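You operate a simulated robot arm through the tools that you are given. There is no shell and no other tool. Be economical: measure what you need, move in short steps, check, and stop when the job is done.

Carry out the task below with a simulated robot arm. There is one attempt and no reset: what you move stays moved.

TASK
Stack the 24 MM clipboard from the top of the frame bench on top of the 20 MM clipboard. Put the cardboard pad on the top of the frame bench away on the middle shelf of the pane cart. Fetch the orange wheel and set it in the clip carton. Take the blue wheel and leave it on top of the blue grease tin. Put one of the square rubber blocks from the top shelf of the sealing table on top of the black butyl block on the top of the frame bench. Do these in any order.

It is judged by the outcome, as a careful person would: the job done as asked, and still so three seconds after it is handed in. It fails if anything else is knocked over, pushed out of place, dropped, spilled or broken.

THE ROBOT
A 6-joint arm with a fingered hand on a trunk, on a base that drives. Base frame: it is fixed to the floor where the robot stands at the start and does not move with it; the origin is under the middle of the robot, x ahead of it, y to its left, z up; the surface under the hand at the start is at about z = 860. Units: mm, rad, N and s.
With the tool pointing down near the work surface it reaches from about 160 to 860 mm from the robot's upright axis, wherever it stands. Its first joint turns from -2.897 to 2.897 rad. Places, roughly: black butyl block [750, 750, 1000]; blue wheel (6x5x2 cm) [1000, -300, 900]; cardboard pad (6x9x2 cm) [700, 100, 900]; clip carton [1000, 1000, 250]; clipboard [500, 0, 750]; grease tin [500, 1250, 1000]; middle shelf of the pane cart (98x21 cm) [6700, -280, 1220]; orange wheel (6x5x2 cm) [1000, -200, 900]; square rubber block (5x5x3 cm) [-1100, 1300, 1600]. Payload 5 kg.
The TCP is the grasp point between the finger pads, 36 mm short of the fingertips. In the tool frame z runs along the fingers and y along their closing line. The gripper opens to 120 mm. The gripper's body begins 42 mm behind the TCP. The gripper is a hand of 4 fingers: y runs from the thumb to the fingers, the wrist lies at [-19, -123, -211] in the tool frame, and closing takes about 1.5 s.
Orientation is that of the tool frame in the base frame, as a unit quaternion [w, x, y, z]. With the fingers straight down and the wrist toward the robot, the tool's x, y and z point along [0, 1, 0], [1, 0, 0] and [0, 0, -1] of the base frame.

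THE INTERFACE
- The arm moves only by the tool step_arm. Its argument "motion" is one flat list of numbers, 6 for each row, row after row: the shift along the tool's x, y, z in units of 300 mm (1.0 is 300 mm), then the turn, a rotation vector about the tool's x, y, z in units of 45 degrees (1.0 is 45 degrees). In form: [tx, ty, tz, ax, ay, az, tx, ty, tz, ax, ay, az, ...]. A call has 1 to 10 rows; each row is the pose to reach, as a shift and turn from the pose commanded when the call began, along the tool's axes at that moment. "hand" is the finger opening in mm, from 0 to 120, set as the call begins (left out, the last holds). A call with a number of a shift or a turn outside -1 to 1 is refused whole. Each row takes 0.2 s and may step no farther than 50 mm and 0.15 rad from the row before; otherwise, or with a gripper value out of range, the whole call is refused. Where a pose cannot be reached the arm comes as near as it can. A force on the tool above 40 N (or 10 N above the force at the start of the call, whichever is more), or a blocked arm, ends the call early, and 0.2 s more pass. The fingers move at their own pace (about 45 mm/s each) and stop on an object; they squeeze with about 31 N. The grip force told is the motor's: it shows also when the fingers shut on nothing. Time passes only in rows, and 0.2 s behind the last, so rows that repeat a pose let the fingers close. It gives the time, the measured TCP pose, the force on the tool (base axes), the opening and the grip force at its end, in the units of the frame above (readings bear some noise), with the torque about the TCP (base axes, N m) and any sound that the robot's microphone picked up.
- Cameras (640 x 400 px; columns grow to the right, rows downward): "scene" is now at [100.7, 23.3, 1726.1]; the picture's right is [0.33, -0.95, 0.00], its down [-0.76, -0.26, -0.59] and it looks along [0.56, 0.19, -0.81] (base axes); focal length 260 px, centre (320, 200). "wrist" rides on the gripper at [73, -101, -142] in the tool frame; the picture's right is [-0.79, 0.29, -0.54], its down [-0.56, -0.70, 0.44] and it looks along [-0.25, 0.65, 0.71] (tool axes); focal length 280 px, centre (320, 200). There is no depth. A picture from a camera that has moved, and an enlarged one, comes with that camera's place and axes in the base frame and with its lens.
- get_image(camera): a new picture of that camera. No time passes.
- move_column(by): slides the trunk up (or, below 0, down) by that many mm; the arm and the scene camera ride with it, the base frame stays. It gives what a move gives, with no picture.
- drive_base(legs): drives the robot by 1 to 6 legs, each [ahead, turn to the left] in mm and rad, along the robot's own axes; the way and the turn of a leg run together, so that a leg with both is an arc; at most 1500 mm and 3.142 rad a leg. The arm and the cameras ride along, it lands a little off, and it stops where it bumps. It gives what a move gives.
- grasp_type(shape): the hand has 4 fingers and takes this shape, open, in about a second: jaw (thumb against the fingers, like two jaws); tri (thumb and two fingers); tip (a fingertip pinch); poke (one finger out to press); point (the index stretched); flat (the hand flat); cup (the hand cupped); fist (a fist). The gripper value then closes the fingers along that shape, each until it touches; the sizes above hold for jaw. It gives what a move gives, with no picture.
- pan_tilt(pan, tilt): turns the head with the scene camera to pan (to the left, within 1.501 rad either way) and tilt (down, from -0.506 to 1.204), counted from straight ahead of the robot. It gives what a move gives.
- enlarge(camera, box): a new picture of the part [left, top, right, bottom] of that camera's present view, enlarged. No time passes.
- sign_off(): hands the job in; it is judged then, once.

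Go step by step. Nothing tells you exact positions but the pictures and the camera data: compare them with the known pose of the tool, close in by small moves and look again before you grip or let go. The budget is 165 turns and 108 pictures, counting those below and the enlarged ones. Unless the task says otherwise, let go and move clear before handing in, and close with one line.

The tools are called after "Request:" as a command line: name --argument value ..., lists and objects as JSON in quotes. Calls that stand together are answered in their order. step_arm: Moves the arm, as the interface text tells. Its arguments: {"type":"object","properties":{"motion":{"type":"array"},"hand":{"type":"number"}},"required":["motion"]} The other tools are called the same way: move_column (by) slides the trunk up or down; grasp_type (shape) gives the hand a shape; drive_base (legs) drives the base; pan_tilt (pan, tilt) turns the head that bears the scene camera; get_image (camera) takes a picture; enlarge (camera, box) takes an enlarged picture of a part of a camera's view; sign_off () hands the job in.

At the start:

```text
time_s: 0.0
tool_pos: [686.6, 203.2, 1145.5]
orientation: [-0.001, 0.707, 0.707, 0.0]
wrist_force: [0.1, -0.1, -0.1]
moment: [0.01, -0.01, 0.02]
opening: 119.5
gripper_force: 0.1
shape: jaw
trunk travel left (down, up): [-750.0, 90.0]
robot x, y, heading: [1.0, -2.0, -0.0]
head pan, tilt: [0.333, 0.941]
```

scene: 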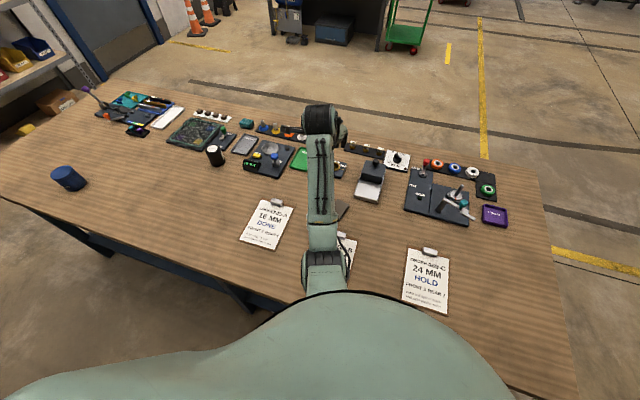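
wrist: 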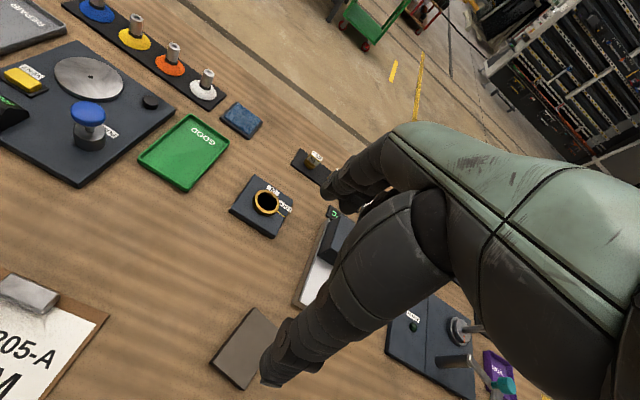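

I see the frame bench with clipboards, small tools and a rack of wheels at the right. I'll look closer before moving anything.

Request:
enlarge --camera "scene" --box '[340, 130, 540, 255]'

Request:
enlarge --camera "scene" --box '[40, 80, 240, 205]'

Request:
enlarge --camera "scene" --box '[180, 100, 380, 225]'

```text
3.20 times, centred on (440, 192) of scene
camera zoom: at [100.7, 23.3, 1726.1], right [0.33, -0.95, 0.0], down [-0.76, -0.26, -0.59], along [0.56, 0.19, -0.81], focal length 832 px, centre (-64, 224)
```

zoom: 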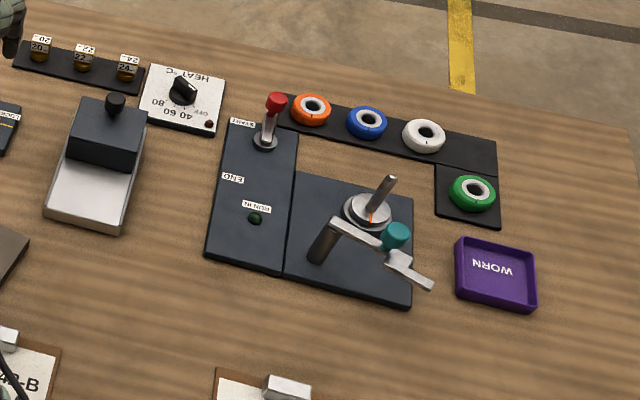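

```text
3.20 times, centred on (140, 142) of scene
camera zoom: at [100.7, 23.3, 1726.1], right [0.33, -0.95, 0.0], down [-0.76, -0.26, -0.59], along [0.56, 0.19, -0.81], focal length 832 px, centre (896, 384)
```

zoom: 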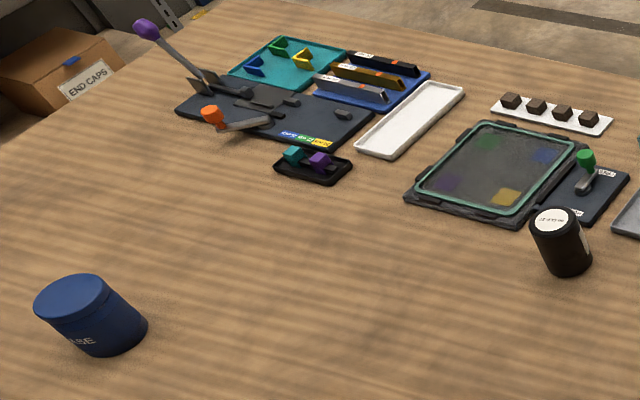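

```text
3.20 times, centred on (280, 162) of scene
camera zoom: at [100.7, 23.3, 1726.1], right [0.33, -0.95, 0.0], down [-0.76, -0.26, -0.59], along [0.56, 0.19, -0.81], focal length 832 px, centre (448, 320)
```

zoom: 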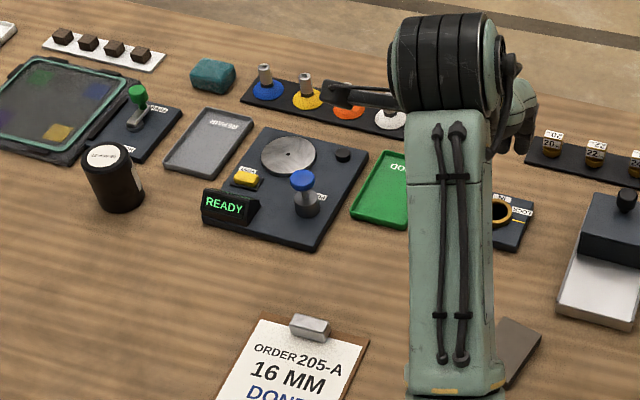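

The wheels, butyl block (black can-like piece), grease tin and cardboard pad are identifiable on the bench. Next I look around for the carton, sealing table and pane cart.

Request:
pan_tilt --pan 0.9 --tilt 0.5

Request:
get_image --camera "scene"

Request:
pan_tilt --pan -0.1 --tilt 0.2

Request:
get_image --camera "scene"

Request:
pan_tilt --pan 1.5 --tilt 0.3

Request:
get_image --camera "scene"

```text
time_s: 1.0
tool_pos: [684.8, 202.7, 1146.0]
orientation: [0.0, 0.707, 0.707, 0.0]
wrist_force: [0.4, -0.6, -0.4]
moment: [0.0, 0.01, -0.01]
opening: 119.2
gripper_force: 0.1
shape: jaw
trunk travel left (down, up): [-750.0, 90.0]
robot x, y, heading: [-0.3, -1.8, -0.001]
head pan, tilt: [0.901, 0.499]
```

```text
102 pictures are left
camera scene: at [88.1, 70.6, 1762.9], right [0.78, -0.62, 0.0], down [-0.3, -0.38, -0.88], along [0.55, 0.69, -0.48], focal length 260 px, centre (320, 200)
```

scene: 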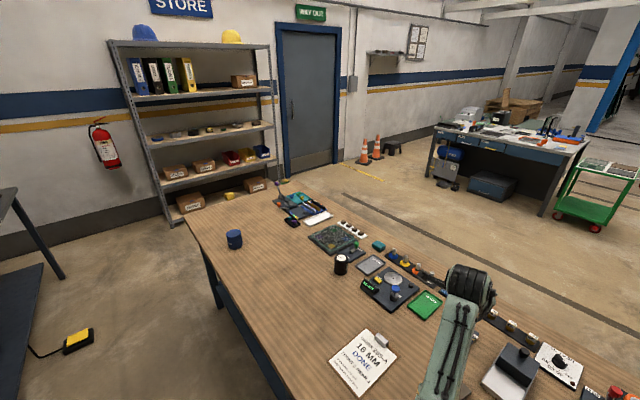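

```text
time_s: 2.2
tool_pos: [684.2, 203.3, 1145.2]
orientation: [0.0, 0.707, 0.707, 0.0]
wrist_force: [-0.1, 0.0, -0.6]
moment: [0.0, 0.0, -0.03]
opening: 119.8
gripper_force: 0.1
shape: jaw
trunk travel left (down, up): [-750.0, 90.0]
robot x, y, heading: [-3.4, -0.5, 0.001]
head pan, tilt: [-0.099, 0.201]
```

```text
101 pictures are left
camera scene: at [124.3, -9.7, 1790.6], right [-0.1, -1.0, 0.0], down [-0.2, 0.02, -0.98], along [0.98, -0.1, -0.2], focal length 260 px, centre (320, 200)
```

scene: 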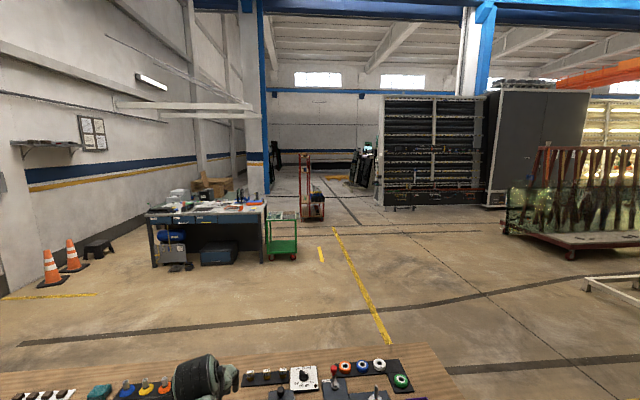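

```text
time_s: 3.9
tool_pos: [685.6, 203.6, 1145.3]
orientation: [0.0, 0.707, 0.707, 0.0]
wrist_force: [0.3, -0.8, 0.6]
moment: [0.01, 0.01, 0.01]
opening: 119.5
gripper_force: 0.1
shape: jaw
trunk travel left (down, up): [-750.0, 90.0]
robot x, y, heading: [0.2, -1.4, -0.002]
head pan, tilt: [1.499, 0.3]
```

```text
100 pictures are left
camera scene: at [38.3, 92.6, 1781.4], right [1.0, -0.07, 0.0], down [-0.02, -0.29, -0.96], along [0.07, 0.95, -0.3], focal length 260 px, centre (320, 200)
```

scene: 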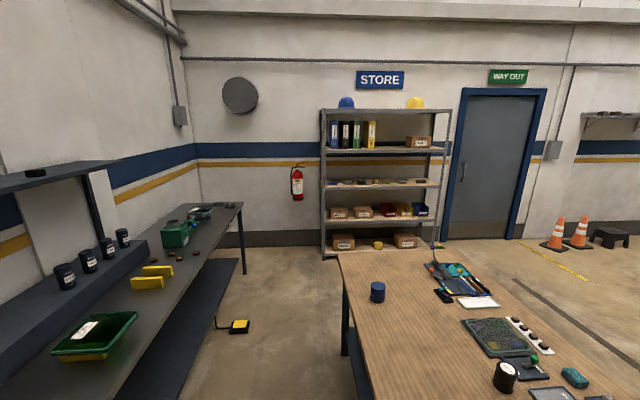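

The store rack is behind the left of the bench, and the sealing table with its high shelf is behind-left of the robot. I zoom to read the cartons and find the rubber blocks.

Request:
enlarge --camera "scene" --box '[310, 90, 470, 265]'

Request:
enlarge --camera "scene" --box '[0, 140, 240, 290]'

Request:
get_image --camera "wrist"

```text
2.29 times, centred on (390, 178) of scene
camera zoom: at [38.3, 92.6, 1781.4], right [1.0, -0.07, 0.0], down [-0.02, -0.29, -0.96], along [0.07, 0.95, -0.3], focal length 594 px, centre (160, 251)
```

zoom: 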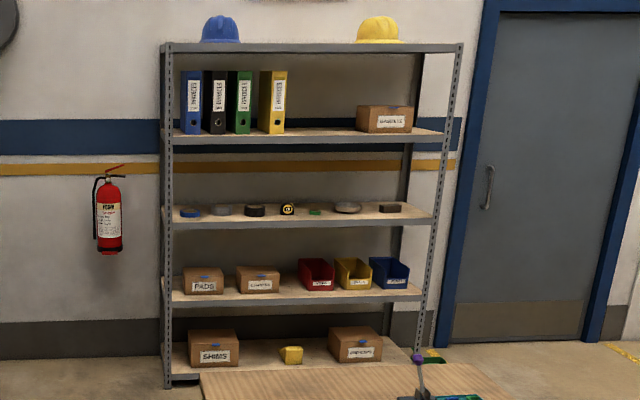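

```text
2.67 times, centred on (120, 215) of scene
camera zoom: at [38.3, 92.6, 1781.4], right [1.0, -0.07, 0.0], down [-0.02, -0.29, -0.96], along [0.07, 0.95, -0.3], focal length 693 px, centre (853, 160)
```

zoom: 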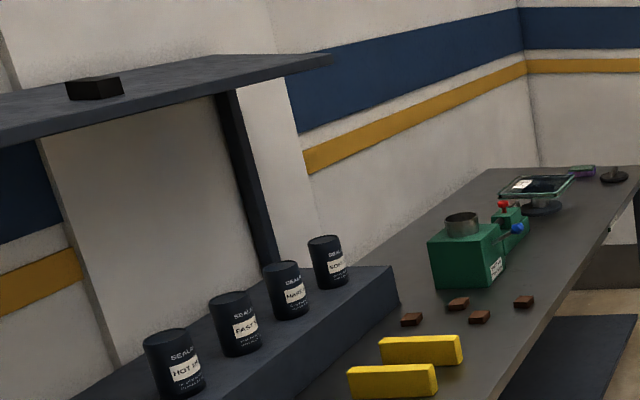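

```text
97 pictures are left
camera wrist: at [583.6, 276.7, 1288.0], right [0.29, -0.79, 0.54], down [-0.7, -0.56, -0.44], along [0.65, -0.25, -0.71], focal length 280 px, centre (320, 200)
```

wrist: 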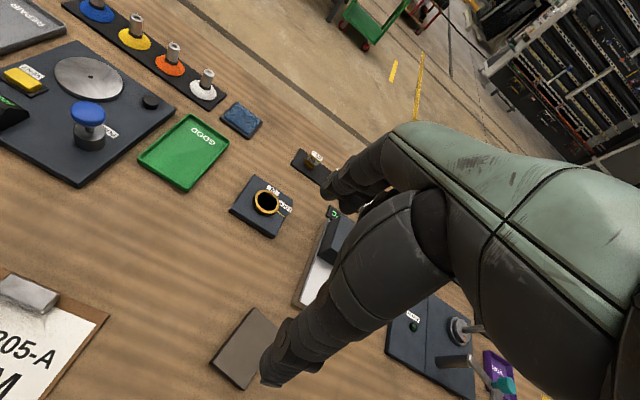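

The black item on the high shelf is about [-1100,1270,1560]; cartons on the rack read PADS, SHIMS, END CAPS, so the clip carton is to be found later. I begin with the 24 MM clipboard: move the hand above its clip.

Request:
step_arm --motion '[-0.14, -0.04, 0, 0, 0, 0, -0.28, -0.08, 0, 0, 0, 0, -0.42, -0.12, 0, 0, 0, 0, -0.56, -0.16, 0, 0, 0, 0, -0.7, -0.2, 0, 0, 0, 0, -0.84, -0.24, 0, 0, 0, 0, -0.98, -0.28, 0, 0, 0, 0]'

Request:
pan_tilt --pan 0.0 --tilt 1.0

Request:
get_image --camera "scene"

Request:
get_image --camera "wrist"

```text
time_s: 5.5
tool_pos: [598.5, -93.2, 1146.1]
orientation: [-0.001, 0.707, 0.707, 0.001]
wrist_force: [0.2, -0.1, -0.6]
moment: [0.01, -0.02, 0.02]
opening: 119.8
gripper_force: 0.1
shape: jaw
trunk travel left (down, up): [-750.0, 90.0]
robot x, y, heading: [-1.2, -1.2, -0.002]
head pan, tilt: [1.499, 0.3]
```

```text
time_s: 7.1
tool_pos: [597.9, -92.0, 1145.9]
orientation: [0.001, 0.707, 0.707, 0.0]
wrist_force: [0.0, -0.6, 0.3]
moment: [-0.01, 0.0, 0.04]
opening: 119.6
gripper_force: 0.1
shape: jaw
trunk travel left (down, up): [-750.0, 90.0]
robot x, y, heading: [0.1, -2.0, 0.005]
head pan, tilt: [0.0, 1.0]
```

```text
96 pictures are left
camera scene: at [101.1, -0.9, 1721.9], right [0.0, -1.0, 0.0], down [-0.84, 0.0, -0.54], along [0.54, 0.0, -0.84], focal length 260 px, centre (320, 200)
```

scene: 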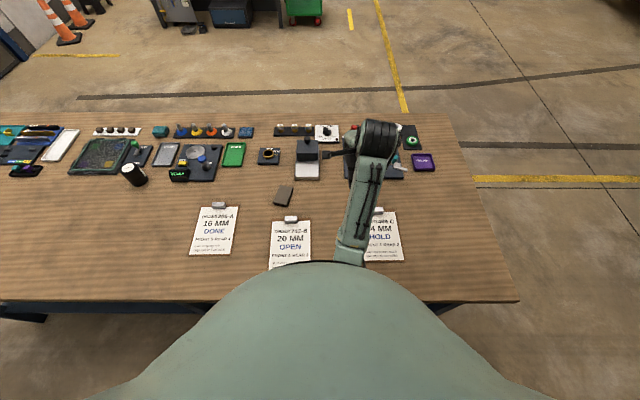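

```text
95 pictures are left
camera wrist: at [497.4, -18.3, 1288.7], right [0.29, -0.79, 0.54], down [-0.7, -0.56, -0.44], along [0.65, -0.25, -0.71], focal length 280 px, centre (320, 200)
```

wrist: 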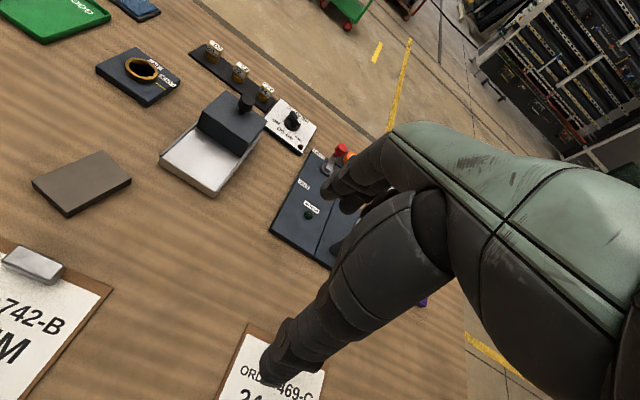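

The clipboards are about 137×205 mm; the 24's centre is near [507,-218] with its clip near x=597, and the 20's clip is near [560,106]. I move above the 24's clip and look.

Request:
step_arm --motion '[-0.14, 0, 0.1, 0, 0, 0, -0.28, 0, 0.2, 0, 0, 0, -0.42, 0, 0.3, 0, 0, 0, -0.42, 0, 0.43, 0, 0, 0, -0.42, 0, 0.54, 0, 0, 0]' --hand 70

Request:
get_image --camera "wrist"

Request:
get_image --camera "scene"

```text
refused: row 1 steps farther than a row can; nothing moved
```

```text
94 pictures are left
camera wrist: at [497.4, -18.3, 1288.7], right [0.29, -0.79, 0.54], down [-0.7, -0.56, -0.44], along [0.65, -0.25, -0.71], focal length 280 px, centre (320, 200)
```

wrist: 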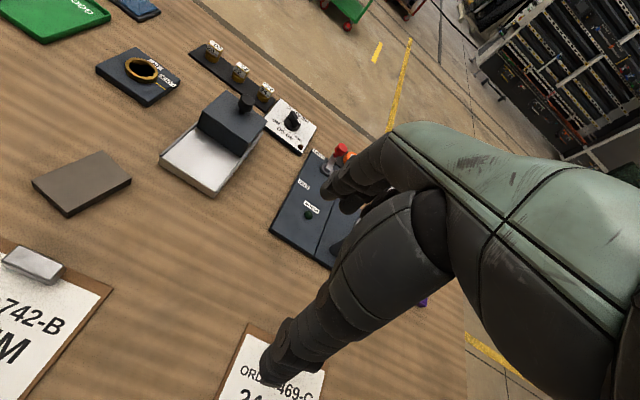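

```text
93 pictures are left
camera scene: at [101.1, -0.9, 1721.9], right [0.0, -1.0, 0.0], down [-0.84, 0.0, -0.54], along [0.54, 0.0, -0.84], focal length 260 px, centre (320, 200)
```

scene: 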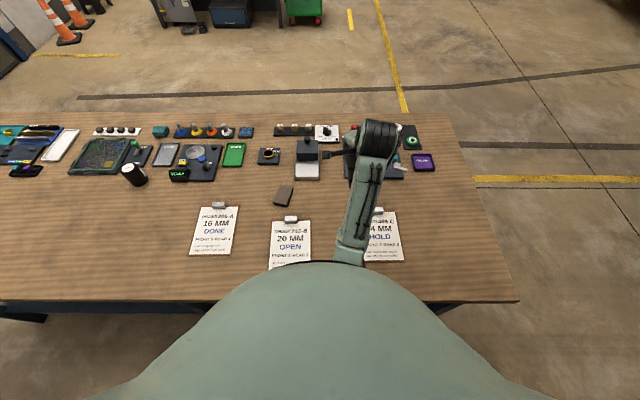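

One row exceeded the step length. I repeat with shorter rows.

Request:
step_arm --motion '[-0.1, 0, 0.1, 0, 0, 0, -0.2, 0, 0.2, 0, 0, 0, -0.3, 0, 0.3, 0, 0, 0, -0.41, 0, 0.41, 0, 0, 0, -0.42, 0, 0.54, 0, 0, 0]' --hand 70

Request:
get_image --camera "wrist"

```text
time_s: 8.3
tool_pos: [598.4, -214.9, 982.3]
orientation: [0.001, 0.707, 0.707, -0.001]
wrist_force: [0.5, 0.0, 1.3]
moment: [-0.03, 0.02, -0.04]
opening: 70.4
gripper_force: 0.1
shape: jaw
trunk travel left (down, up): [-750.0, 90.0]
robot x, y, heading: [-0.5, -0.1, -0.003]
head pan, tilt: [0.0, 1.0]
```

```text
92 pictures are left
camera wrist: at [498.1, -142.1, 1125.2], right [0.29, -0.79, 0.54], down [-0.7, -0.56, -0.44], along [0.65, -0.25, -0.71], focal length 280 px, centre (320, 200)
```

wrist: 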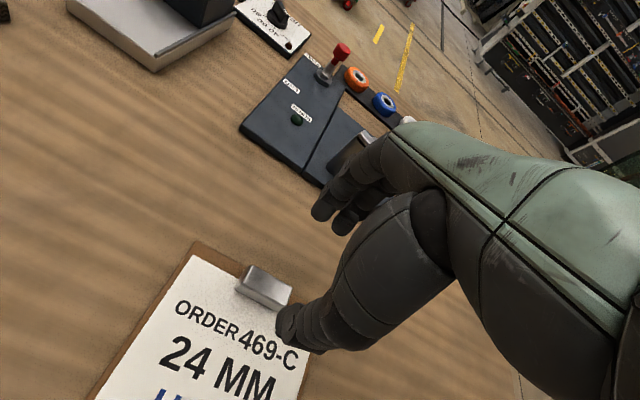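

The clip is at about [595,-210,880], right under the hand. I descend toward it.

Request:
step_arm --motion '[0.015, -0.01, 0.12, 0, 0, 0, 0.015, -0.01, 0.22, 0, 0, 0, 0.015, -0.01, 0.235, 0, 0, 0]'

Request:
get_image --camera "wrist"

```text
time_s: 9.1
tool_pos: [595.8, -212.2, 912.0]
orientation: [-0.001, 0.707, 0.707, 0.0]
wrist_force: [0.0, 0.1, 0.5]
moment: [-0.01, -0.01, 0.0]
opening: 70.2
gripper_force: 0.1
shape: jaw
trunk travel left (down, up): [-750.0, 90.0]
robot x, y, heading: [0.0, 0.7, 0.003]
head pan, tilt: [0.0, 1.0]
```

```text
91 pictures are left
camera wrist: at [495.5, -138.9, 1054.4], right [0.29, -0.79, 0.54], down [-0.7, -0.56, -0.44], along [0.65, -0.25, -0.71], focal length 280 px, centre (320, 200)
```

wrist: 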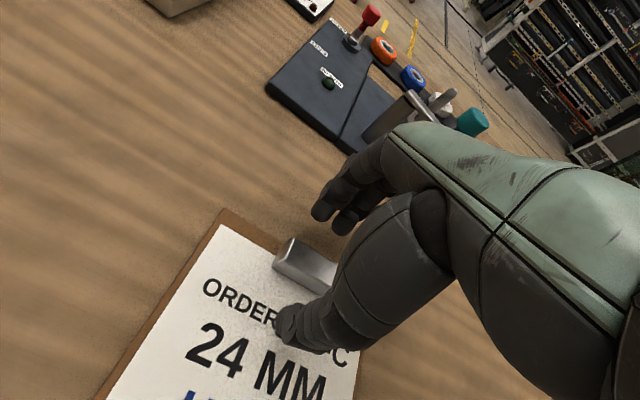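

Clip lies between thumb and fingers. I go a bit lower and close.

Request:
step_arm --motion '[0, -0.01, 0.015, 0, 0, 0, 0, -0.01, 0.025, 0, 0, 0]'

Request:
step_arm --motion '[0, 0, 0, 0, 0, 0, 0, 0, 0, 0, 0, 0, 0, 0, 0, 0, 0, 0, 0, 0, 0, 0, 0, 0, 0, 0, 0, 0, 0, 0, 0, 0, 0, 0, 0, 0, 0, 0, 0, 0, 0, 0]' --hand 0

Request:
get_image --camera "wrist"

```text
time_s: 9.7
tool_pos: [594.4, -212.7, 905.0]
orientation: [0.0, 0.707, 0.707, 0.0]
wrist_force: [-0.2, 0.2, -0.9]
moment: [-0.01, -0.01, 0.0]
opening: 70.4
gripper_force: 0.2
shape: jaw
trunk travel left (down, up): [-750.0, 90.0]
robot x, y, heading: [2.4, -1.2, -0.003]
head pan, tilt: [0.0, 1.0]
```

```text
time_s: 11.3
tool_pos: [595.1, -213.2, 905.7]
orientation: [0.0, 0.707, 0.707, 0.0]
wrist_force: [0.4, 0.1, -0.3]
moment: [0.0, -0.12, -0.01]
opening: 17.3
gripper_force: 31.3
shape: jaw
trunk travel left (down, up): [-750.0, 90.0]
robot x, y, heading: [-3.6, 0.0, 0.001]
head pan, tilt: [0.0, 1.0]
```

```text
90 pictures are left
camera wrist: at [493.0, -139.1, 1048.0], right [0.29, -0.79, 0.54], down [-0.7, -0.56, -0.44], along [0.65, -0.25, -0.71], focal length 280 px, centre (320, 200)
```

wrist: 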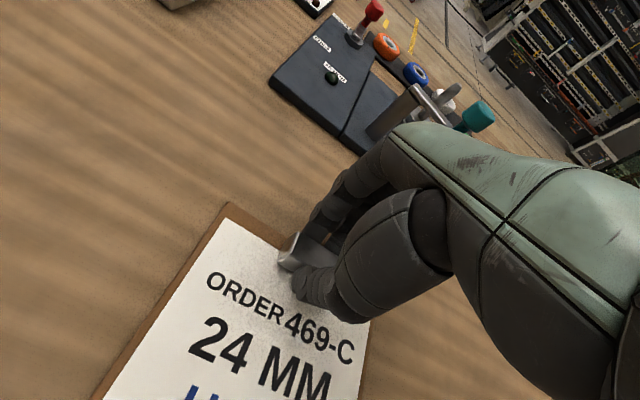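

The clip is gripped (17 mm). I lift it and look.

Request:
step_arm --motion '[0, 0, -0.07, 0, 0, 0, 0, 0, -0.17, 0, 0, 0, 0, 0, -0.3, 0, 0, 0]'

Request:
get_image --camera "scene"

Request:
get_image --camera "wrist"

```text
time_s: 12.1
tool_pos: [595.1, -210.7, 995.5]
orientation: [-0.001, 0.706, 0.708, 0.0]
wrist_force: [0.4, 0.5, -0.9]
moment: [-0.03, -0.08, -0.02]
opening: 17.6
gripper_force: 31.1
shape: jaw
trunk travel left (down, up): [-750.0, 90.0]
robot x, y, heading: [2.8, -1.8, 0.0]
head pan, tilt: [0.0, 1.0]
```

```text
89 pictures are left
camera scene: at [101.2, -0.9, 1721.8], right [0.0, -1.0, 0.0], down [-0.84, 0.0, -0.54], along [0.54, 0.0, -0.84], focal length 260 px, centre (320, 200)
```

scene: 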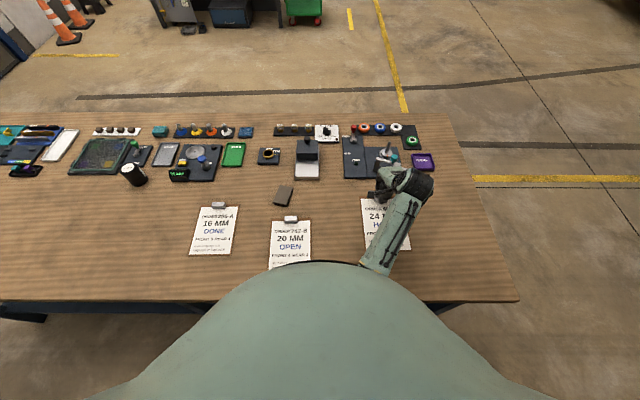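

```text
88 pictures are left
camera wrist: at [494.1, -138.7, 1139.1], right [0.29, -0.79, 0.54], down [-0.7, -0.56, -0.44], along [0.65, -0.25, -0.72], focal length 280 px, centre (320, 200)
```

wrist: 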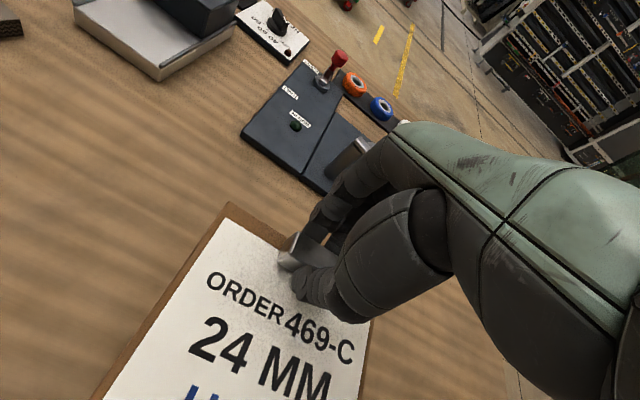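

The clipboard hangs level in the hand. I carry it over the 20 MM board, set a little toward the robot so the lower clip stays clear.

Request:
step_arm --motion '[0.14, -0.03, 0, 0, 0, 0, 0.28, -0.06, 0, 0, 0, 0, 0.42, -0.09, 0, 0, 0, 0, 0.56, -0.12, 0, 0, 0, 0, 0.7, -0.15, 0, 0, 0, 0, 0.84, -0.18, 0, 0, 0, 0, 0.98, -0.207, 0, 0, 0, 0]'

Request:
step_arm --motion '[0.08, 0, 0.08, 0, 0, 0, 0.08, 0, 0.17, 0, 0, 0]'

Request:
get_image --camera "wrist"

Request:
get_image --camera "scene"

```text
time_s: 13.7
tool_pos: [534.3, 83.7, 995.1]
orientation: [0.0, 0.707, 0.707, 0.001]
wrist_force: [-0.5, -0.1, -0.5]
moment: [0.0, -0.08, -0.02]
opening: 17.5
gripper_force: 30.8
shape: jaw
trunk travel left (down, up): [-750.0, 90.0]
robot x, y, heading: [0.4, -0.4, -0.005]
head pan, tilt: [0.0, 1.0]
```

```text
time_s: 14.3
tool_pos: [534.5, 105.7, 943.4]
orientation: [0.0, 0.707, 0.708, 0.0]
wrist_force: [-0.1, 0.0, -0.8]
moment: [-0.05, -0.06, -0.01]
opening: 17.4
gripper_force: 30.6
shape: jaw
trunk travel left (down, up): [-750.0, 90.0]
robot x, y, heading: [-2.4, -0.5, 0.003]
head pan, tilt: [0.0, 1.0]
```

```text
87 pictures are left
camera wrist: at [432.1, 178.7, 1087.2], right [0.29, -0.79, 0.54], down [-0.7, -0.56, -0.44], along [0.65, -0.25, -0.71], focal length 280 px, centre (320, 200)
```

wrist: 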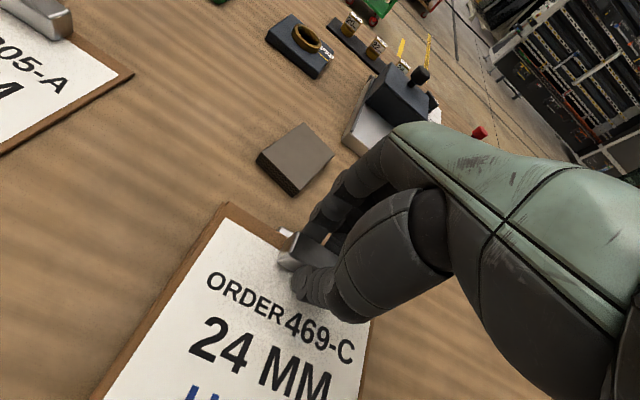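

```text
86 pictures are left
camera scene: at [101.2, -1.0, 1721.9], right [0.0, -1.0, 0.0], down [-0.84, 0.0, -0.54], along [0.54, 0.0, -0.84], focal length 260 px, centre (320, 200)
```

scene: 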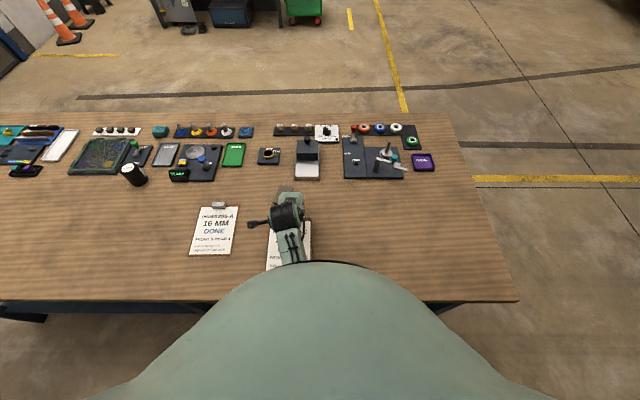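

The 24's far fingers would land on the 20's clip here, so I shift 16 mm toward the robot and lower gently.

Request:
step_arm --motion '[0.005, -0.055, 0, 0, 0, 0, 0.005, -0.055, 0.05, 0, 0, 0, 0.005, -0.055, 0.09, 0, 0, 0]'

Request:
step_arm --motion '[0, 0, 0.007, 0, 0, 0, 0, 0, 0.014, 0, 0, 0, 0, 0, 0.02, 0, 0, 0]'

Request:
get_image --camera "wrist"

```text
time_s: 15.1
tool_pos: [514.7, 107.3, 918.2]
orientation: [0.0, 0.707, 0.708, 0.0]
wrist_force: [1.0, 0.3, -0.8]
moment: [0.0, -0.09, 0.0]
opening: 17.6
gripper_force: 30.8
shape: jaw
trunk travel left (down, up): [-750.0, 90.0]
robot x, y, heading: [1.2, -1.6, -0.002]
head pan, tilt: [0.0, 1.0]
```

```text
time_s: 15.9
tool_pos: [514.8, 107.9, 913.7]
orientation: [0.001, 0.707, 0.707, 0.002]
wrist_force: [-4.5, -0.7, 13.4]
moment: [-0.24, -0.38, -0.1]
opening: 17.6
gripper_force: 30.4
shape: jaw
trunk travel left (down, up): [-750.0, 90.0]
robot x, y, heading: [4.0, 0.1, 0.0]
head pan, tilt: [0.0, 1.0]
```

```text
85 pictures are left
camera wrist: at [413.4, 181.0, 1055.5], right [0.29, -0.79, 0.54], down [-0.7, -0.56, -0.45], along [0.66, -0.25, -0.71], focal length 280 px, centre (320, 200)
```

wrist: 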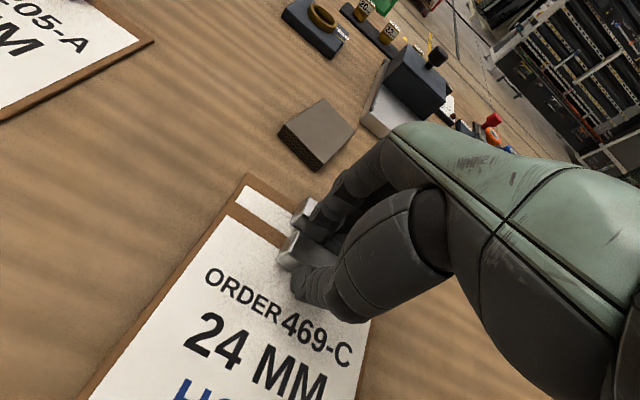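

The board touches down on the 20 MM board. I open slightly and rise.

Request:
step_arm --motion '[0, 0, -0.005, 0, 0, 0, 0, 0, -0.005, 0, 0, 0]' --hand 27

Request:
step_arm --motion '[0, 0, -0.03, 0, 0, 0, 0, 0, -0.1, 0, 0, 0, 0, 0, -0.25, 0, 0, 0]'

Request:
get_image --camera "wrist"

```text
time_s: 16.5
tool_pos: [514.8, 108.7, 912.5]
orientation: [-0.001, 0.707, 0.707, 0.0]
wrist_force: [-1.4, 0.5, 3.1]
moment: [-0.04, -0.01, -0.04]
opening: 26.9
gripper_force: 0.1
shape: jaw
trunk travel left (down, up): [-750.0, 90.0]
robot x, y, heading: [-1.9, 0.2, 0.0]
head pan, tilt: [0.0, 1.0]
```

```text
time_s: 17.3
tool_pos: [518.1, 106.5, 988.1]
orientation: [0.0, 0.707, 0.707, 0.0]
wrist_force: [0.6, 1.1, -0.7]
moment: [-0.01, -0.02, 0.0]
opening: 27.3
gripper_force: 0.1
shape: jaw
trunk travel left (down, up): [-750.0, 90.0]
robot x, y, heading: [0.9, -2.1, 0.003]
head pan, tilt: [0.0, 1.0]
```

```text
84 pictures are left
camera wrist: at [416.3, 180.1, 1130.3], right [0.29, -0.79, 0.54], down [-0.7, -0.56, -0.44], along [0.65, -0.25, -0.71], focal length 280 px, centre (320, 200)
```

wrist: 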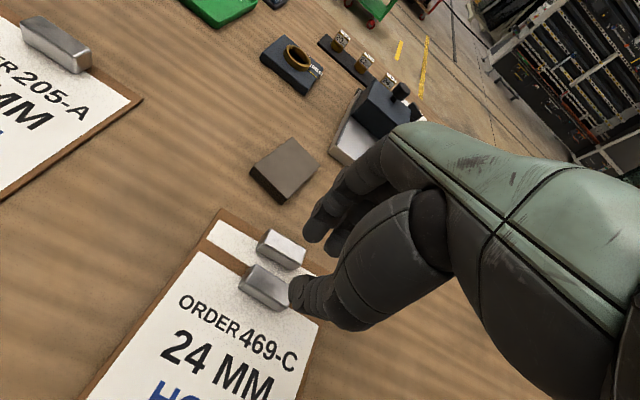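

The stack looks good: 24 lies flat on 20. Next the pad; I look at the pane cart from here first to judge how the pad must be held.

Request:
pan_tilt --pan -0.05 --tilt 0.1

Request:
enlarge --camera "scene" --box '[230, 120, 390, 250]'

Request:
enlarge --camera "wrist" --box '[200, 100, 360, 240]'

```text
time_s: 18.5
tool_pos: [517.6, 106.2, 987.6]
orientation: [0.0, 0.707, 0.707, 0.0]
wrist_force: [-0.2, 0.3, 0.3]
moment: [-0.03, -0.01, -0.01]
opening: 27.0
gripper_force: 0.0
shape: jaw
trunk travel left (down, up): [-750.0, 90.0]
robot x, y, heading: [-0.2, -1.0, 0.002]
head pan, tilt: [-0.051, 0.099]
```

```text
3.08 times, centred on (310, 185) of scene
camera zoom: at [123.4, -5.3, 1800.0], right [-0.05, -1.0, 0.0], down [-0.1, 0.01, -0.99], along [0.99, -0.05, -0.1], focal length 800 px, centre (351, 246)
```

zoom: 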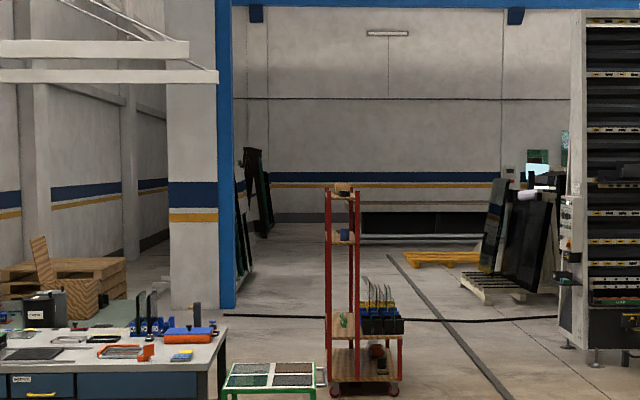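

```text
2.86 times, centred on (280, 170) of wrist
camera zoom: at [415.9, 180.0, 1129.9], right [0.29, -0.79, 0.54], down [-0.7, -0.56, -0.44], along [0.65, -0.25, -0.71], focal length 801 px, centre (434, 286)
```

zoom: 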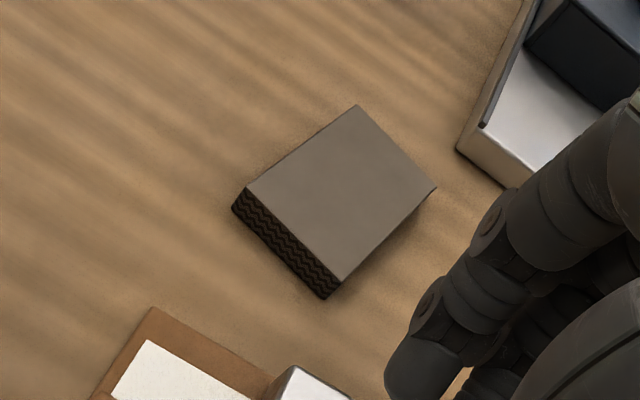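

The cart's middle shelf is at about z=1200 with roughly 380 mm headroom, so a top-down grip should do. The pad's centre is about [667,145], long axis turned about -0.22 rad; I go above it, aligned and open wide.

Request:
step_arm --motion '[0.03, 0.1, -0.1, 0, 0, 0.07, 0.06, 0.2, -0.15, 0, 0, 0.14, 0.1, 0.32, -0.15, 0, 0, 0.21, 0.13, 0.42, -0.15, 0, 0, 0.28, 0.13, 0.5, -0.1, 0, 0, 0.28, 0.13, 0.5, 0.05, 0, 0, 0.28]' --hand 118

Request:
get_image --camera "wrist"

```text
time_s: 19.9
tool_pos: [666.6, 146.7, 973.8]
orientation: [0.0, 0.78, 0.626, 0.0]
wrist_force: [1.1, -0.7, 0.8]
moment: [0.03, 0.04, -0.01]
opening: 117.9
gripper_force: 0.0
shape: jaw
trunk travel left (down, up): [-750.0, 90.0]
robot x, y, heading: [-0.0, -0.9, -0.0]
head pan, tilt: [-0.051, 0.099]
```

```text
81 pictures are left
camera wrist: at [584.0, 239.7, 1115.2], right [0.11, -0.83, 0.54], down [-0.81, -0.39, -0.44], along [0.58, -0.39, -0.71], focal length 280 px, centre (320, 200)
```

wrist: 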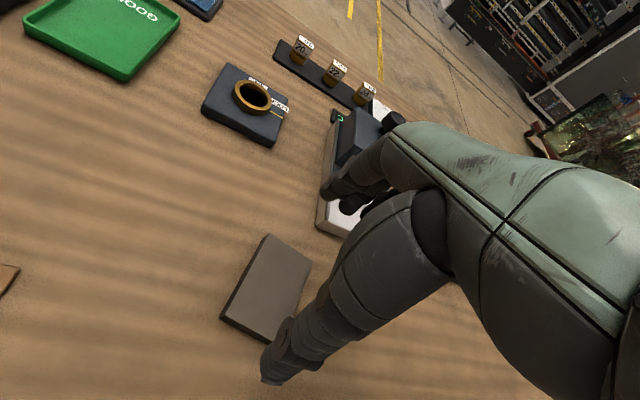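

The hand is aligned over the pad. I descend and close.

Request:
step_arm --motion '[-0.004, 0, 0.12, 0, 0, 0, -0.004, 0, 0.2, 0, 0, 0, -0.004, 0, 0.243, 0, 0, 0]'

Request:
get_image --camera "wrist"

Request:
step_arm --motion '[0, 0, 0, 0, 0, 0, 0, 0, 0, 0, 0, 0, 0, 0, 0, 0, 0, 0, 0, 0, 0, 0, 0, 0, 0, 0, 0, 0, 0, 0]' --hand 60

Request:
get_image --camera "wrist"

```text
time_s: 20.7
tool_pos: [665.7, 143.4, 900.4]
orientation: [-0.001, 0.78, 0.625, 0.0]
wrist_force: [0.3, -1.0, -0.3]
moment: [0.02, 0.0, -0.03]
opening: 117.5
gripper_force: 0.1
shape: jaw
trunk travel left (down, up): [-750.0, 90.0]
robot x, y, heading: [1.2, 2.0, -0.002]
head pan, tilt: [-0.051, 0.099]
```

```text
80 pictures are left
camera wrist: at [583.2, 238.3, 1042.1], right [0.11, -0.83, 0.54], down [-0.81, -0.39, -0.44], along [0.58, -0.39, -0.71], focal length 280 px, centre (320, 200)
```

wrist: 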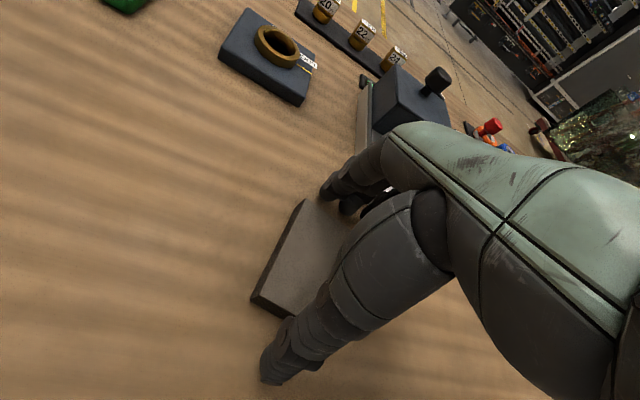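

```text
time_s: 21.9
tool_pos: [666.1, 144.4, 900.1]
orientation: [0.0, 0.78, 0.625, 0.001]
wrist_force: [0.0, -0.4, -0.6]
moment: [0.01, 0.02, -0.01]
opening: 79.4
gripper_force: 31.1
shape: jaw
trunk travel left (down, up): [-750.0, 90.0]
robot x, y, heading: [-2.5, 0.0, 0.004]
head pan, tilt: [-0.051, 0.099]
```

```text
79 pictures are left
camera wrist: at [583.2, 238.3, 1042.6], right [0.11, -0.83, 0.54], down [-0.81, -0.39, -0.44], along [0.58, -0.39, -0.71], focal length 280 px, centre (320, 200)
```

wrist: 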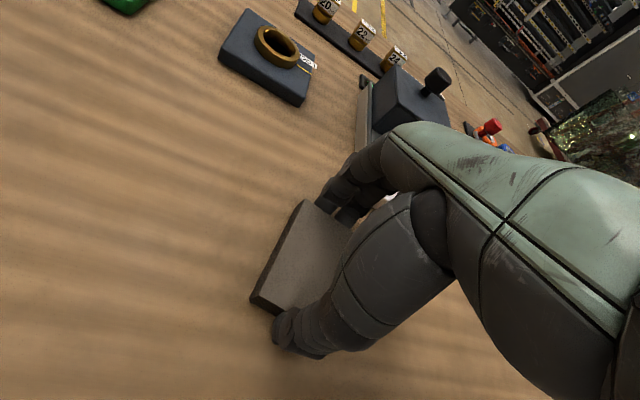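

The pad is held (79 mm). I lift it and draw the arm in for the drive.

Request:
step_arm --motion '[0, 0, -0.1, 0, 0, 0, 0, 0, -0.25, 0, 0, 0, 0, 0, -0.4, 0, 0, 0, 0, -0.1, -0.52, 0, 0, 0, 0, -0.2, -0.64, 0, 0, 0, 0, -0.3, -0.75, 0, 0, 0, 0, -0.4, -0.86, 0, 0, 0, 0, -0.5, -0.92, 0, 0, 0]' --hand 40

Request:
get_image --camera "wrist"

Request:
pan_tilt --pan -1.4 --tilt 0.5

Request:
get_image --camera "scene"

```text
time_s: 23.7
tool_pos: [535.0, 178.5, 1149.5]
orientation: [0.0, 0.78, 0.626, 0.003]
wrist_force: [-0.3, 0.3, 0.2]
moment: [0.07, -0.02, 0.02]
opening: 79.0
gripper_force: 31.2
shape: jaw
out of reach, approached as far as the arm can: row 8
trunk travel left (down, up): [-750.0, 90.0]
robot x, y, heading: [2.6, 1.1, 0.002]
head pan, tilt: [-0.051, 0.099]
```

```text
78 pictures are left
camera wrist: at [449.9, 272.2, 1292.8], right [0.11, -0.83, 0.54], down [-0.8, -0.39, -0.45], along [0.59, -0.39, -0.71], focal length 280 px, centre (320, 200)
```

wrist: 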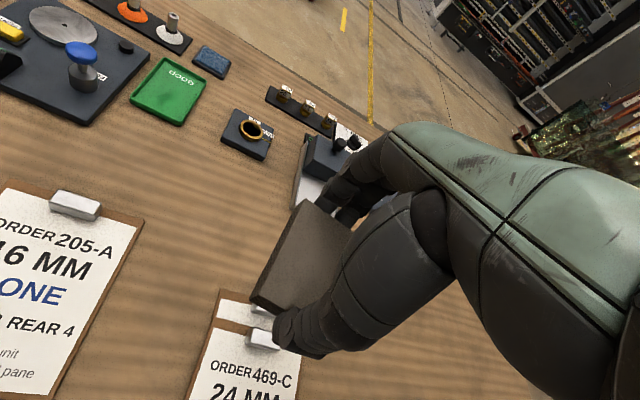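

```text
time_s: 25.2
tool_pos: [535.5, 178.2, 1150.6]
orientation: [0.001, 0.78, 0.626, 0.002]
wrist_force: [0.0, -0.3, -0.1]
moment: [0.02, 0.02, -0.02]
opening: 79.4
gripper_force: 31.3
shape: jaw
trunk travel left (down, up): [-750.0, 90.0]
robot x, y, heading: [-0.2, 0.8, -0.002]
head pan, tilt: [-1.4, 0.499]
```

```text
77 pictures are left
camera scene: at [47.0, -90.2, 1763.0], right [-0.99, -0.17, 0.0], down [-0.08, 0.47, -0.88], along [0.15, -0.87, -0.48], focal length 260 px, centre (320, 200)
```

scene: 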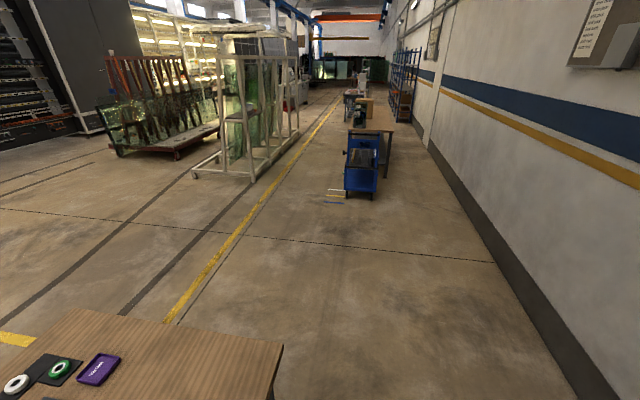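

The floor to the right is clear. I back off from the bench, turn right, drive past its end, and turn ahead again.

Request:
drive_base --legs '[[-250, 0], [0, -1.571], [1300, 0], [0, 1.571]]'

Request:
pan_tilt --pan 0.15 --tilt 0.2

Request:
get_image --camera "scene"

```text
time_s: 43.0
tool_pos: [297.6, -1131.6, 1150.1]
orientation: [0.002, 0.782, 0.623, 0.001]
wrist_force: [-0.1, -0.2, 0.9]
moment: [0.0, -0.01, -0.04]
opening: 78.7
gripper_force: 30.8
shape: jaw
trunk travel left (down, up): [-750.0, 90.0]
robot x, y, heading: [-235.8, -1305.1, -0.009]
head pan, tilt: [-1.4, 0.499]
```

```text
time_s: 44.6
tool_pos: [296.5, -1131.1, 1151.1]
orientation: [0.001, 0.782, 0.623, 0.002]
wrist_force: [-0.7, 0.1, -0.7]
moment: [0.0, -0.01, -0.01]
opening: 78.6
gripper_force: 31.0
shape: jaw
trunk travel left (down, up): [-750.0, 90.0]
robot x, y, heading: [-243.3, -1304.9, -0.004]
head pan, tilt: [0.15, 0.201]
```

```text
76 pictures are left
camera scene: at [-115.3, -1292.7, 1790.6], right [0.14, -0.99, 0.0], down [-0.2, -0.03, -0.98], along [0.97, 0.14, -0.2], focal length 260 px, centre (320, 200)
```

scene: 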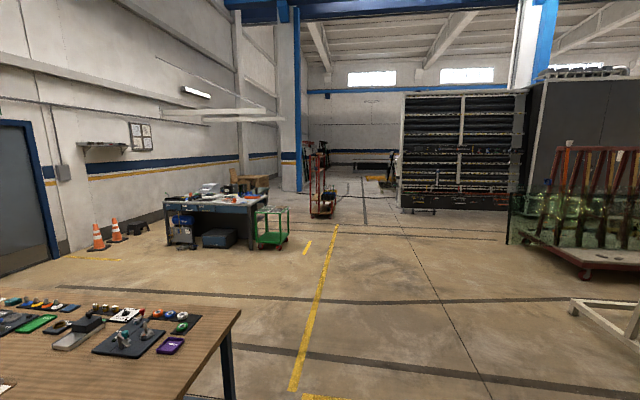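

The way ahead along y≈-1300 is clear. I drive to about x=5300 and turn left to view the cart.

Request:
drive_base --legs '[[1500, 0], [1500, 0], [1500, 0], [1000, 0]]'

Request:
pan_tilt --pan 0.6 --tilt 0.35

Request:
get_image --camera "scene"

```text
time_s: 73.9
tool_pos: [5833.5, -943.6, 1148.5]
orientation: [0.001, 0.759, 0.651, 0.002]
wrist_force: [0.7, 0.0, -0.3]
moment: [-0.01, 0.01, -0.03]
opening: 78.5
gripper_force: 31.4
shape: jaw
trunk travel left (down, up): [-750.0, 90.0]
robot x, y, heading: [5312.3, -1151.0, 0.062]
head pan, tilt: [0.15, 0.201]
```

```text
time_s: 74.8
tool_pos: [5834.4, -941.5, 1150.5]
orientation: [0.001, 0.759, 0.651, 0.003]
wrist_force: [0.0, 0.7, 0.2]
moment: [0.02, 0.04, 0.01]
opening: 78.9
gripper_force: 31.0
shape: jaw
trunk travel left (down, up): [-750.0, 90.0]
robot x, y, heading: [5311.9, -1161.1, 0.071]
head pan, tilt: [0.6, 0.351]
```

```text
75 pictures are left
camera scene: at [5416.1, -1096.6, 1776.7], right [0.62, -0.79, 0.0], down [-0.27, -0.21, -0.94], along [0.74, 0.58, -0.34], focal length 260 px, centre (320, 200)
```

scene: 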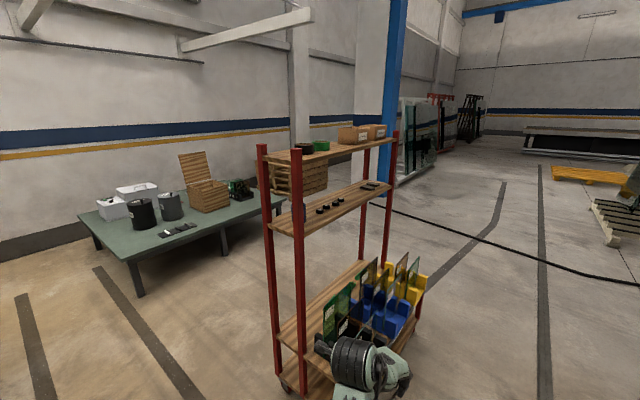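

The cart is in view; the middle shelf already bears small items. I zoom in.

Request:
enlarge --camera "scene" --box '[240, 120, 440, 245]'

Request:
enlarge --camera "scene" --box '[240, 230, 480, 400]'

```text
3.20 times, centred on (340, 182) of scene
camera zoom: at [5416.1, -1096.6, 1776.7], right [0.62, -0.79, 0.0], down [-0.27, -0.21, -0.94], along [0.74, 0.58, -0.34], focal length 832 px, centre (256, 256)
```

zoom: 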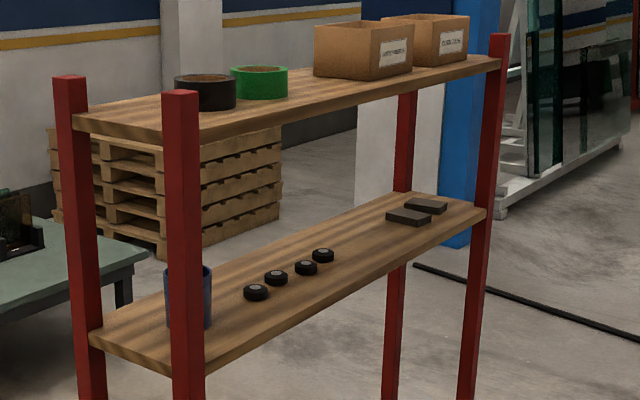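

```text
2.35 times, centred on (360, 315) of scene
camera zoom: at [5416.1, -1096.6, 1776.7], right [0.62, -0.79, 0.0], down [-0.27, -0.21, -0.94], along [0.74, 0.58, -0.34], focal length 612 px, centre (226, -71)
```

zoom: 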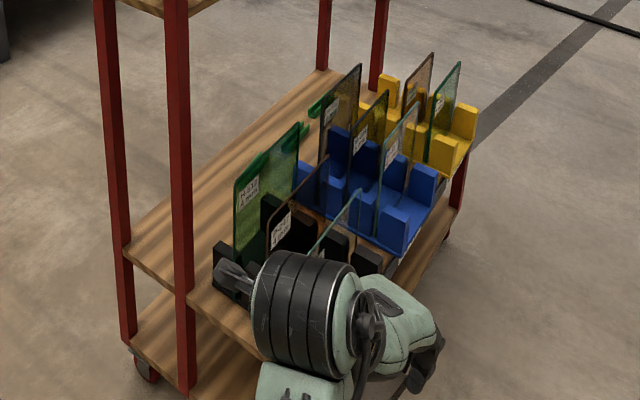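

The shelf spans x 6200–7190, y -378…-170 at z≈1220, with free space around x≈6860 between the black pucks and the two dark pads. I'll approach from the -y side, well clear of the lower platform edge (y≈-740).

Request:
drive_base --legs '[[0, -0.083], [1500, 0], [50, 0], [0, 1.58]]'

Request:
pan_tilt --pan 0.0 --tilt 0.7

Request:
get_image --camera "scene"

```text
time_s: 88.4
tool_pos: [6706.0, -680.2, 1150.0]
orientation: [-0.001, 0.153, 0.988, 0.003]
wrist_force: [0.4, 0.2, -0.1]
moment: [-0.03, 0.02, 0.01]
opening: 78.7
gripper_force: 30.9
shape: jaw
trunk travel left (down, up): [-750.0, 90.0]
robot x, y, heading: [6834.8, -1229.0, 1.486]
head pan, tilt: [0.6, 0.351]
```

```text
time_s: 89.4
tool_pos: [6706.0, -678.2, 1149.9]
orientation: [0.0, 0.153, 0.988, 0.003]
wrist_force: [0.6, 0.6, 0.1]
moment: [0.02, -0.02, 0.0]
opening: 78.6
gripper_force: 30.8
shape: jaw
trunk travel left (down, up): [-750.0, 90.0]
robot x, y, heading: [6836.7, -1228.6, 1.482]
head pan, tilt: [0.0, 0.7]
```

```text
72 pictures are left
camera scene: at [6848.1, -1113.7, 1745.3], right [1.0, -0.09, 0.0], down [-0.06, -0.64, -0.77], along [0.07, 0.76, -0.64], focal length 260 px, centre (320, 200)
```

scene: 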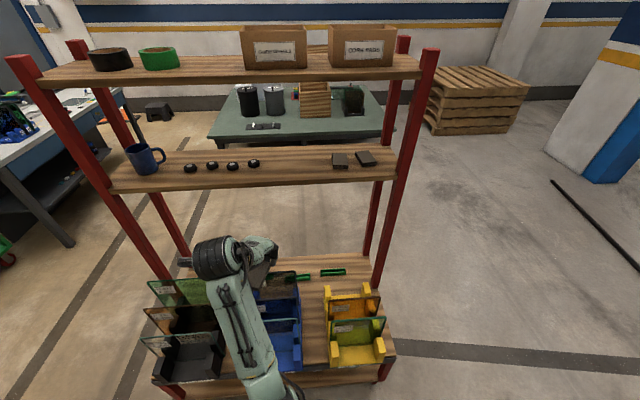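

The free gap on the middle shelf is at about x≈6840, y≈-300. I square the robot to the cart and ease forward 110 mm.

Request:
drive_base --legs '[[0, 0.089], [110, 0]]'

Request:
step_arm --motion '[-0.02, 0, -0.08, 0, 0, -0.09, -0.04, 0, -0.16, 0, 0, -0.18, -0.06, 0, -0.3, 0, 0, -0.27, -0.06, 0, -0.42, 0, 0, -0.278, -0.06, 0, -0.5, 0, 0, -0.278]'

Request:
get_image --camera "scene"

```text
time_s: 91.2
tool_pos: [6658.7, -583.2, 1151.2]
orientation: [0.0, 0.109, 0.994, 0.002]
wrist_force: [0.3, 1.0, -0.1]
moment: [-0.02, 0.01, 0.01]
opening: 78.6
gripper_force: 31.4
shape: jaw
trunk travel left (down, up): [-750.0, 90.0]
robot x, y, heading: [6837.5, -1117.2, 1.569]
head pan, tilt: [0.0, 0.7]
```

```text
time_s: 92.4
tool_pos: [6666.3, -541.2, 1184.3]
orientation: [-0.001, -0.001, 1.0, 0.005]
wrist_force: [0.3, 1.0, -0.2]
moment: [-0.04, -0.01, 0.01]
opening: 78.6
gripper_force: 31.1
shape: jaw
out of reach, approached as far as the arm can: row 1, 2, 3, 4, 5
trunk travel left (down, up): [-750.0, 90.0]
robot x, y, heading: [6839.0, -1115.1, 1.569]
head pan, tilt: [0.0, 0.7]
```

```text
71 pictures are left
camera scene: at [6837.9, -1000.5, 1745.2], right [1.0, 0.0, 0.0], down [0.0, -0.64, -0.76], along [0.0, 0.76, -0.64], focal length 260 px, centre (320, 200)
```

scene: 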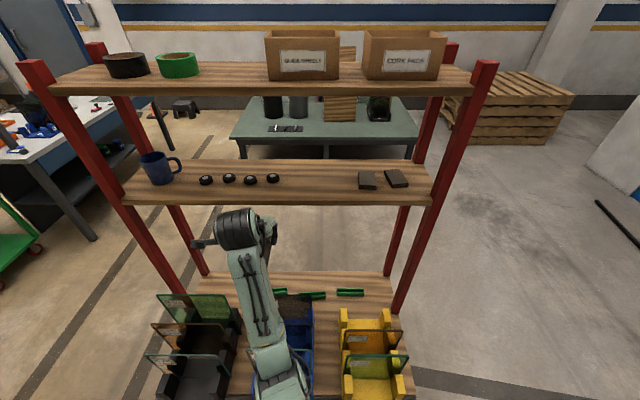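

The arm is at its height limit in this pose. I raise the trunk fully and try again, moving toward x≈6845 ahead of the shelf.

Request:
move_column --by 90

Request:
step_arm --motion '[-0.12, 0, 0, 0, 0, 0, -0.24, 0, 0, 0, 0, 0, -0.36, 0, 0, 0, 0, 0, -0.48, 0, -0.03, 0, 0, 0, -0.6, 0, -0.1, 0, 0, 0, -0.6, 0, -0.2, 0, 0, 0]'

```text
time_s: 93.7
tool_pos: [6666.3, -542.7, 1273.8]
orientation: [-0.001, -0.001, 1.0, 0.005]
wrist_force: [0.1, 0.1, -0.2]
moment: [0.0, -0.03, 0.0]
opening: 78.7
gripper_force: 31.2
shape: jaw
trunk travel left (down, up): [-840.0, 0.0]
robot x, y, heading: [6833.3, -1115.9, 1.571]
head pan, tilt: [0.0, 0.7]
```

```text
time_s: 95.1
tool_pos: [6847.0, -519.5, 1281.0]
orientation: [-0.001, -0.001, 1.0, 0.008]
wrist_force: [0.4, 0.5, -0.1]
moment: [0.03, -0.03, 0.02]
opening: 78.4
gripper_force: 31.1
shape: jaw
out of reach, approached as far as the arm can: row 2, 3, 4, 5, 6
trunk travel left (down, up): [-840.0, 0.0]
robot x, y, heading: [6833.8, -1115.7, 1.568]
head pan, tilt: [0.0, 0.7]
```

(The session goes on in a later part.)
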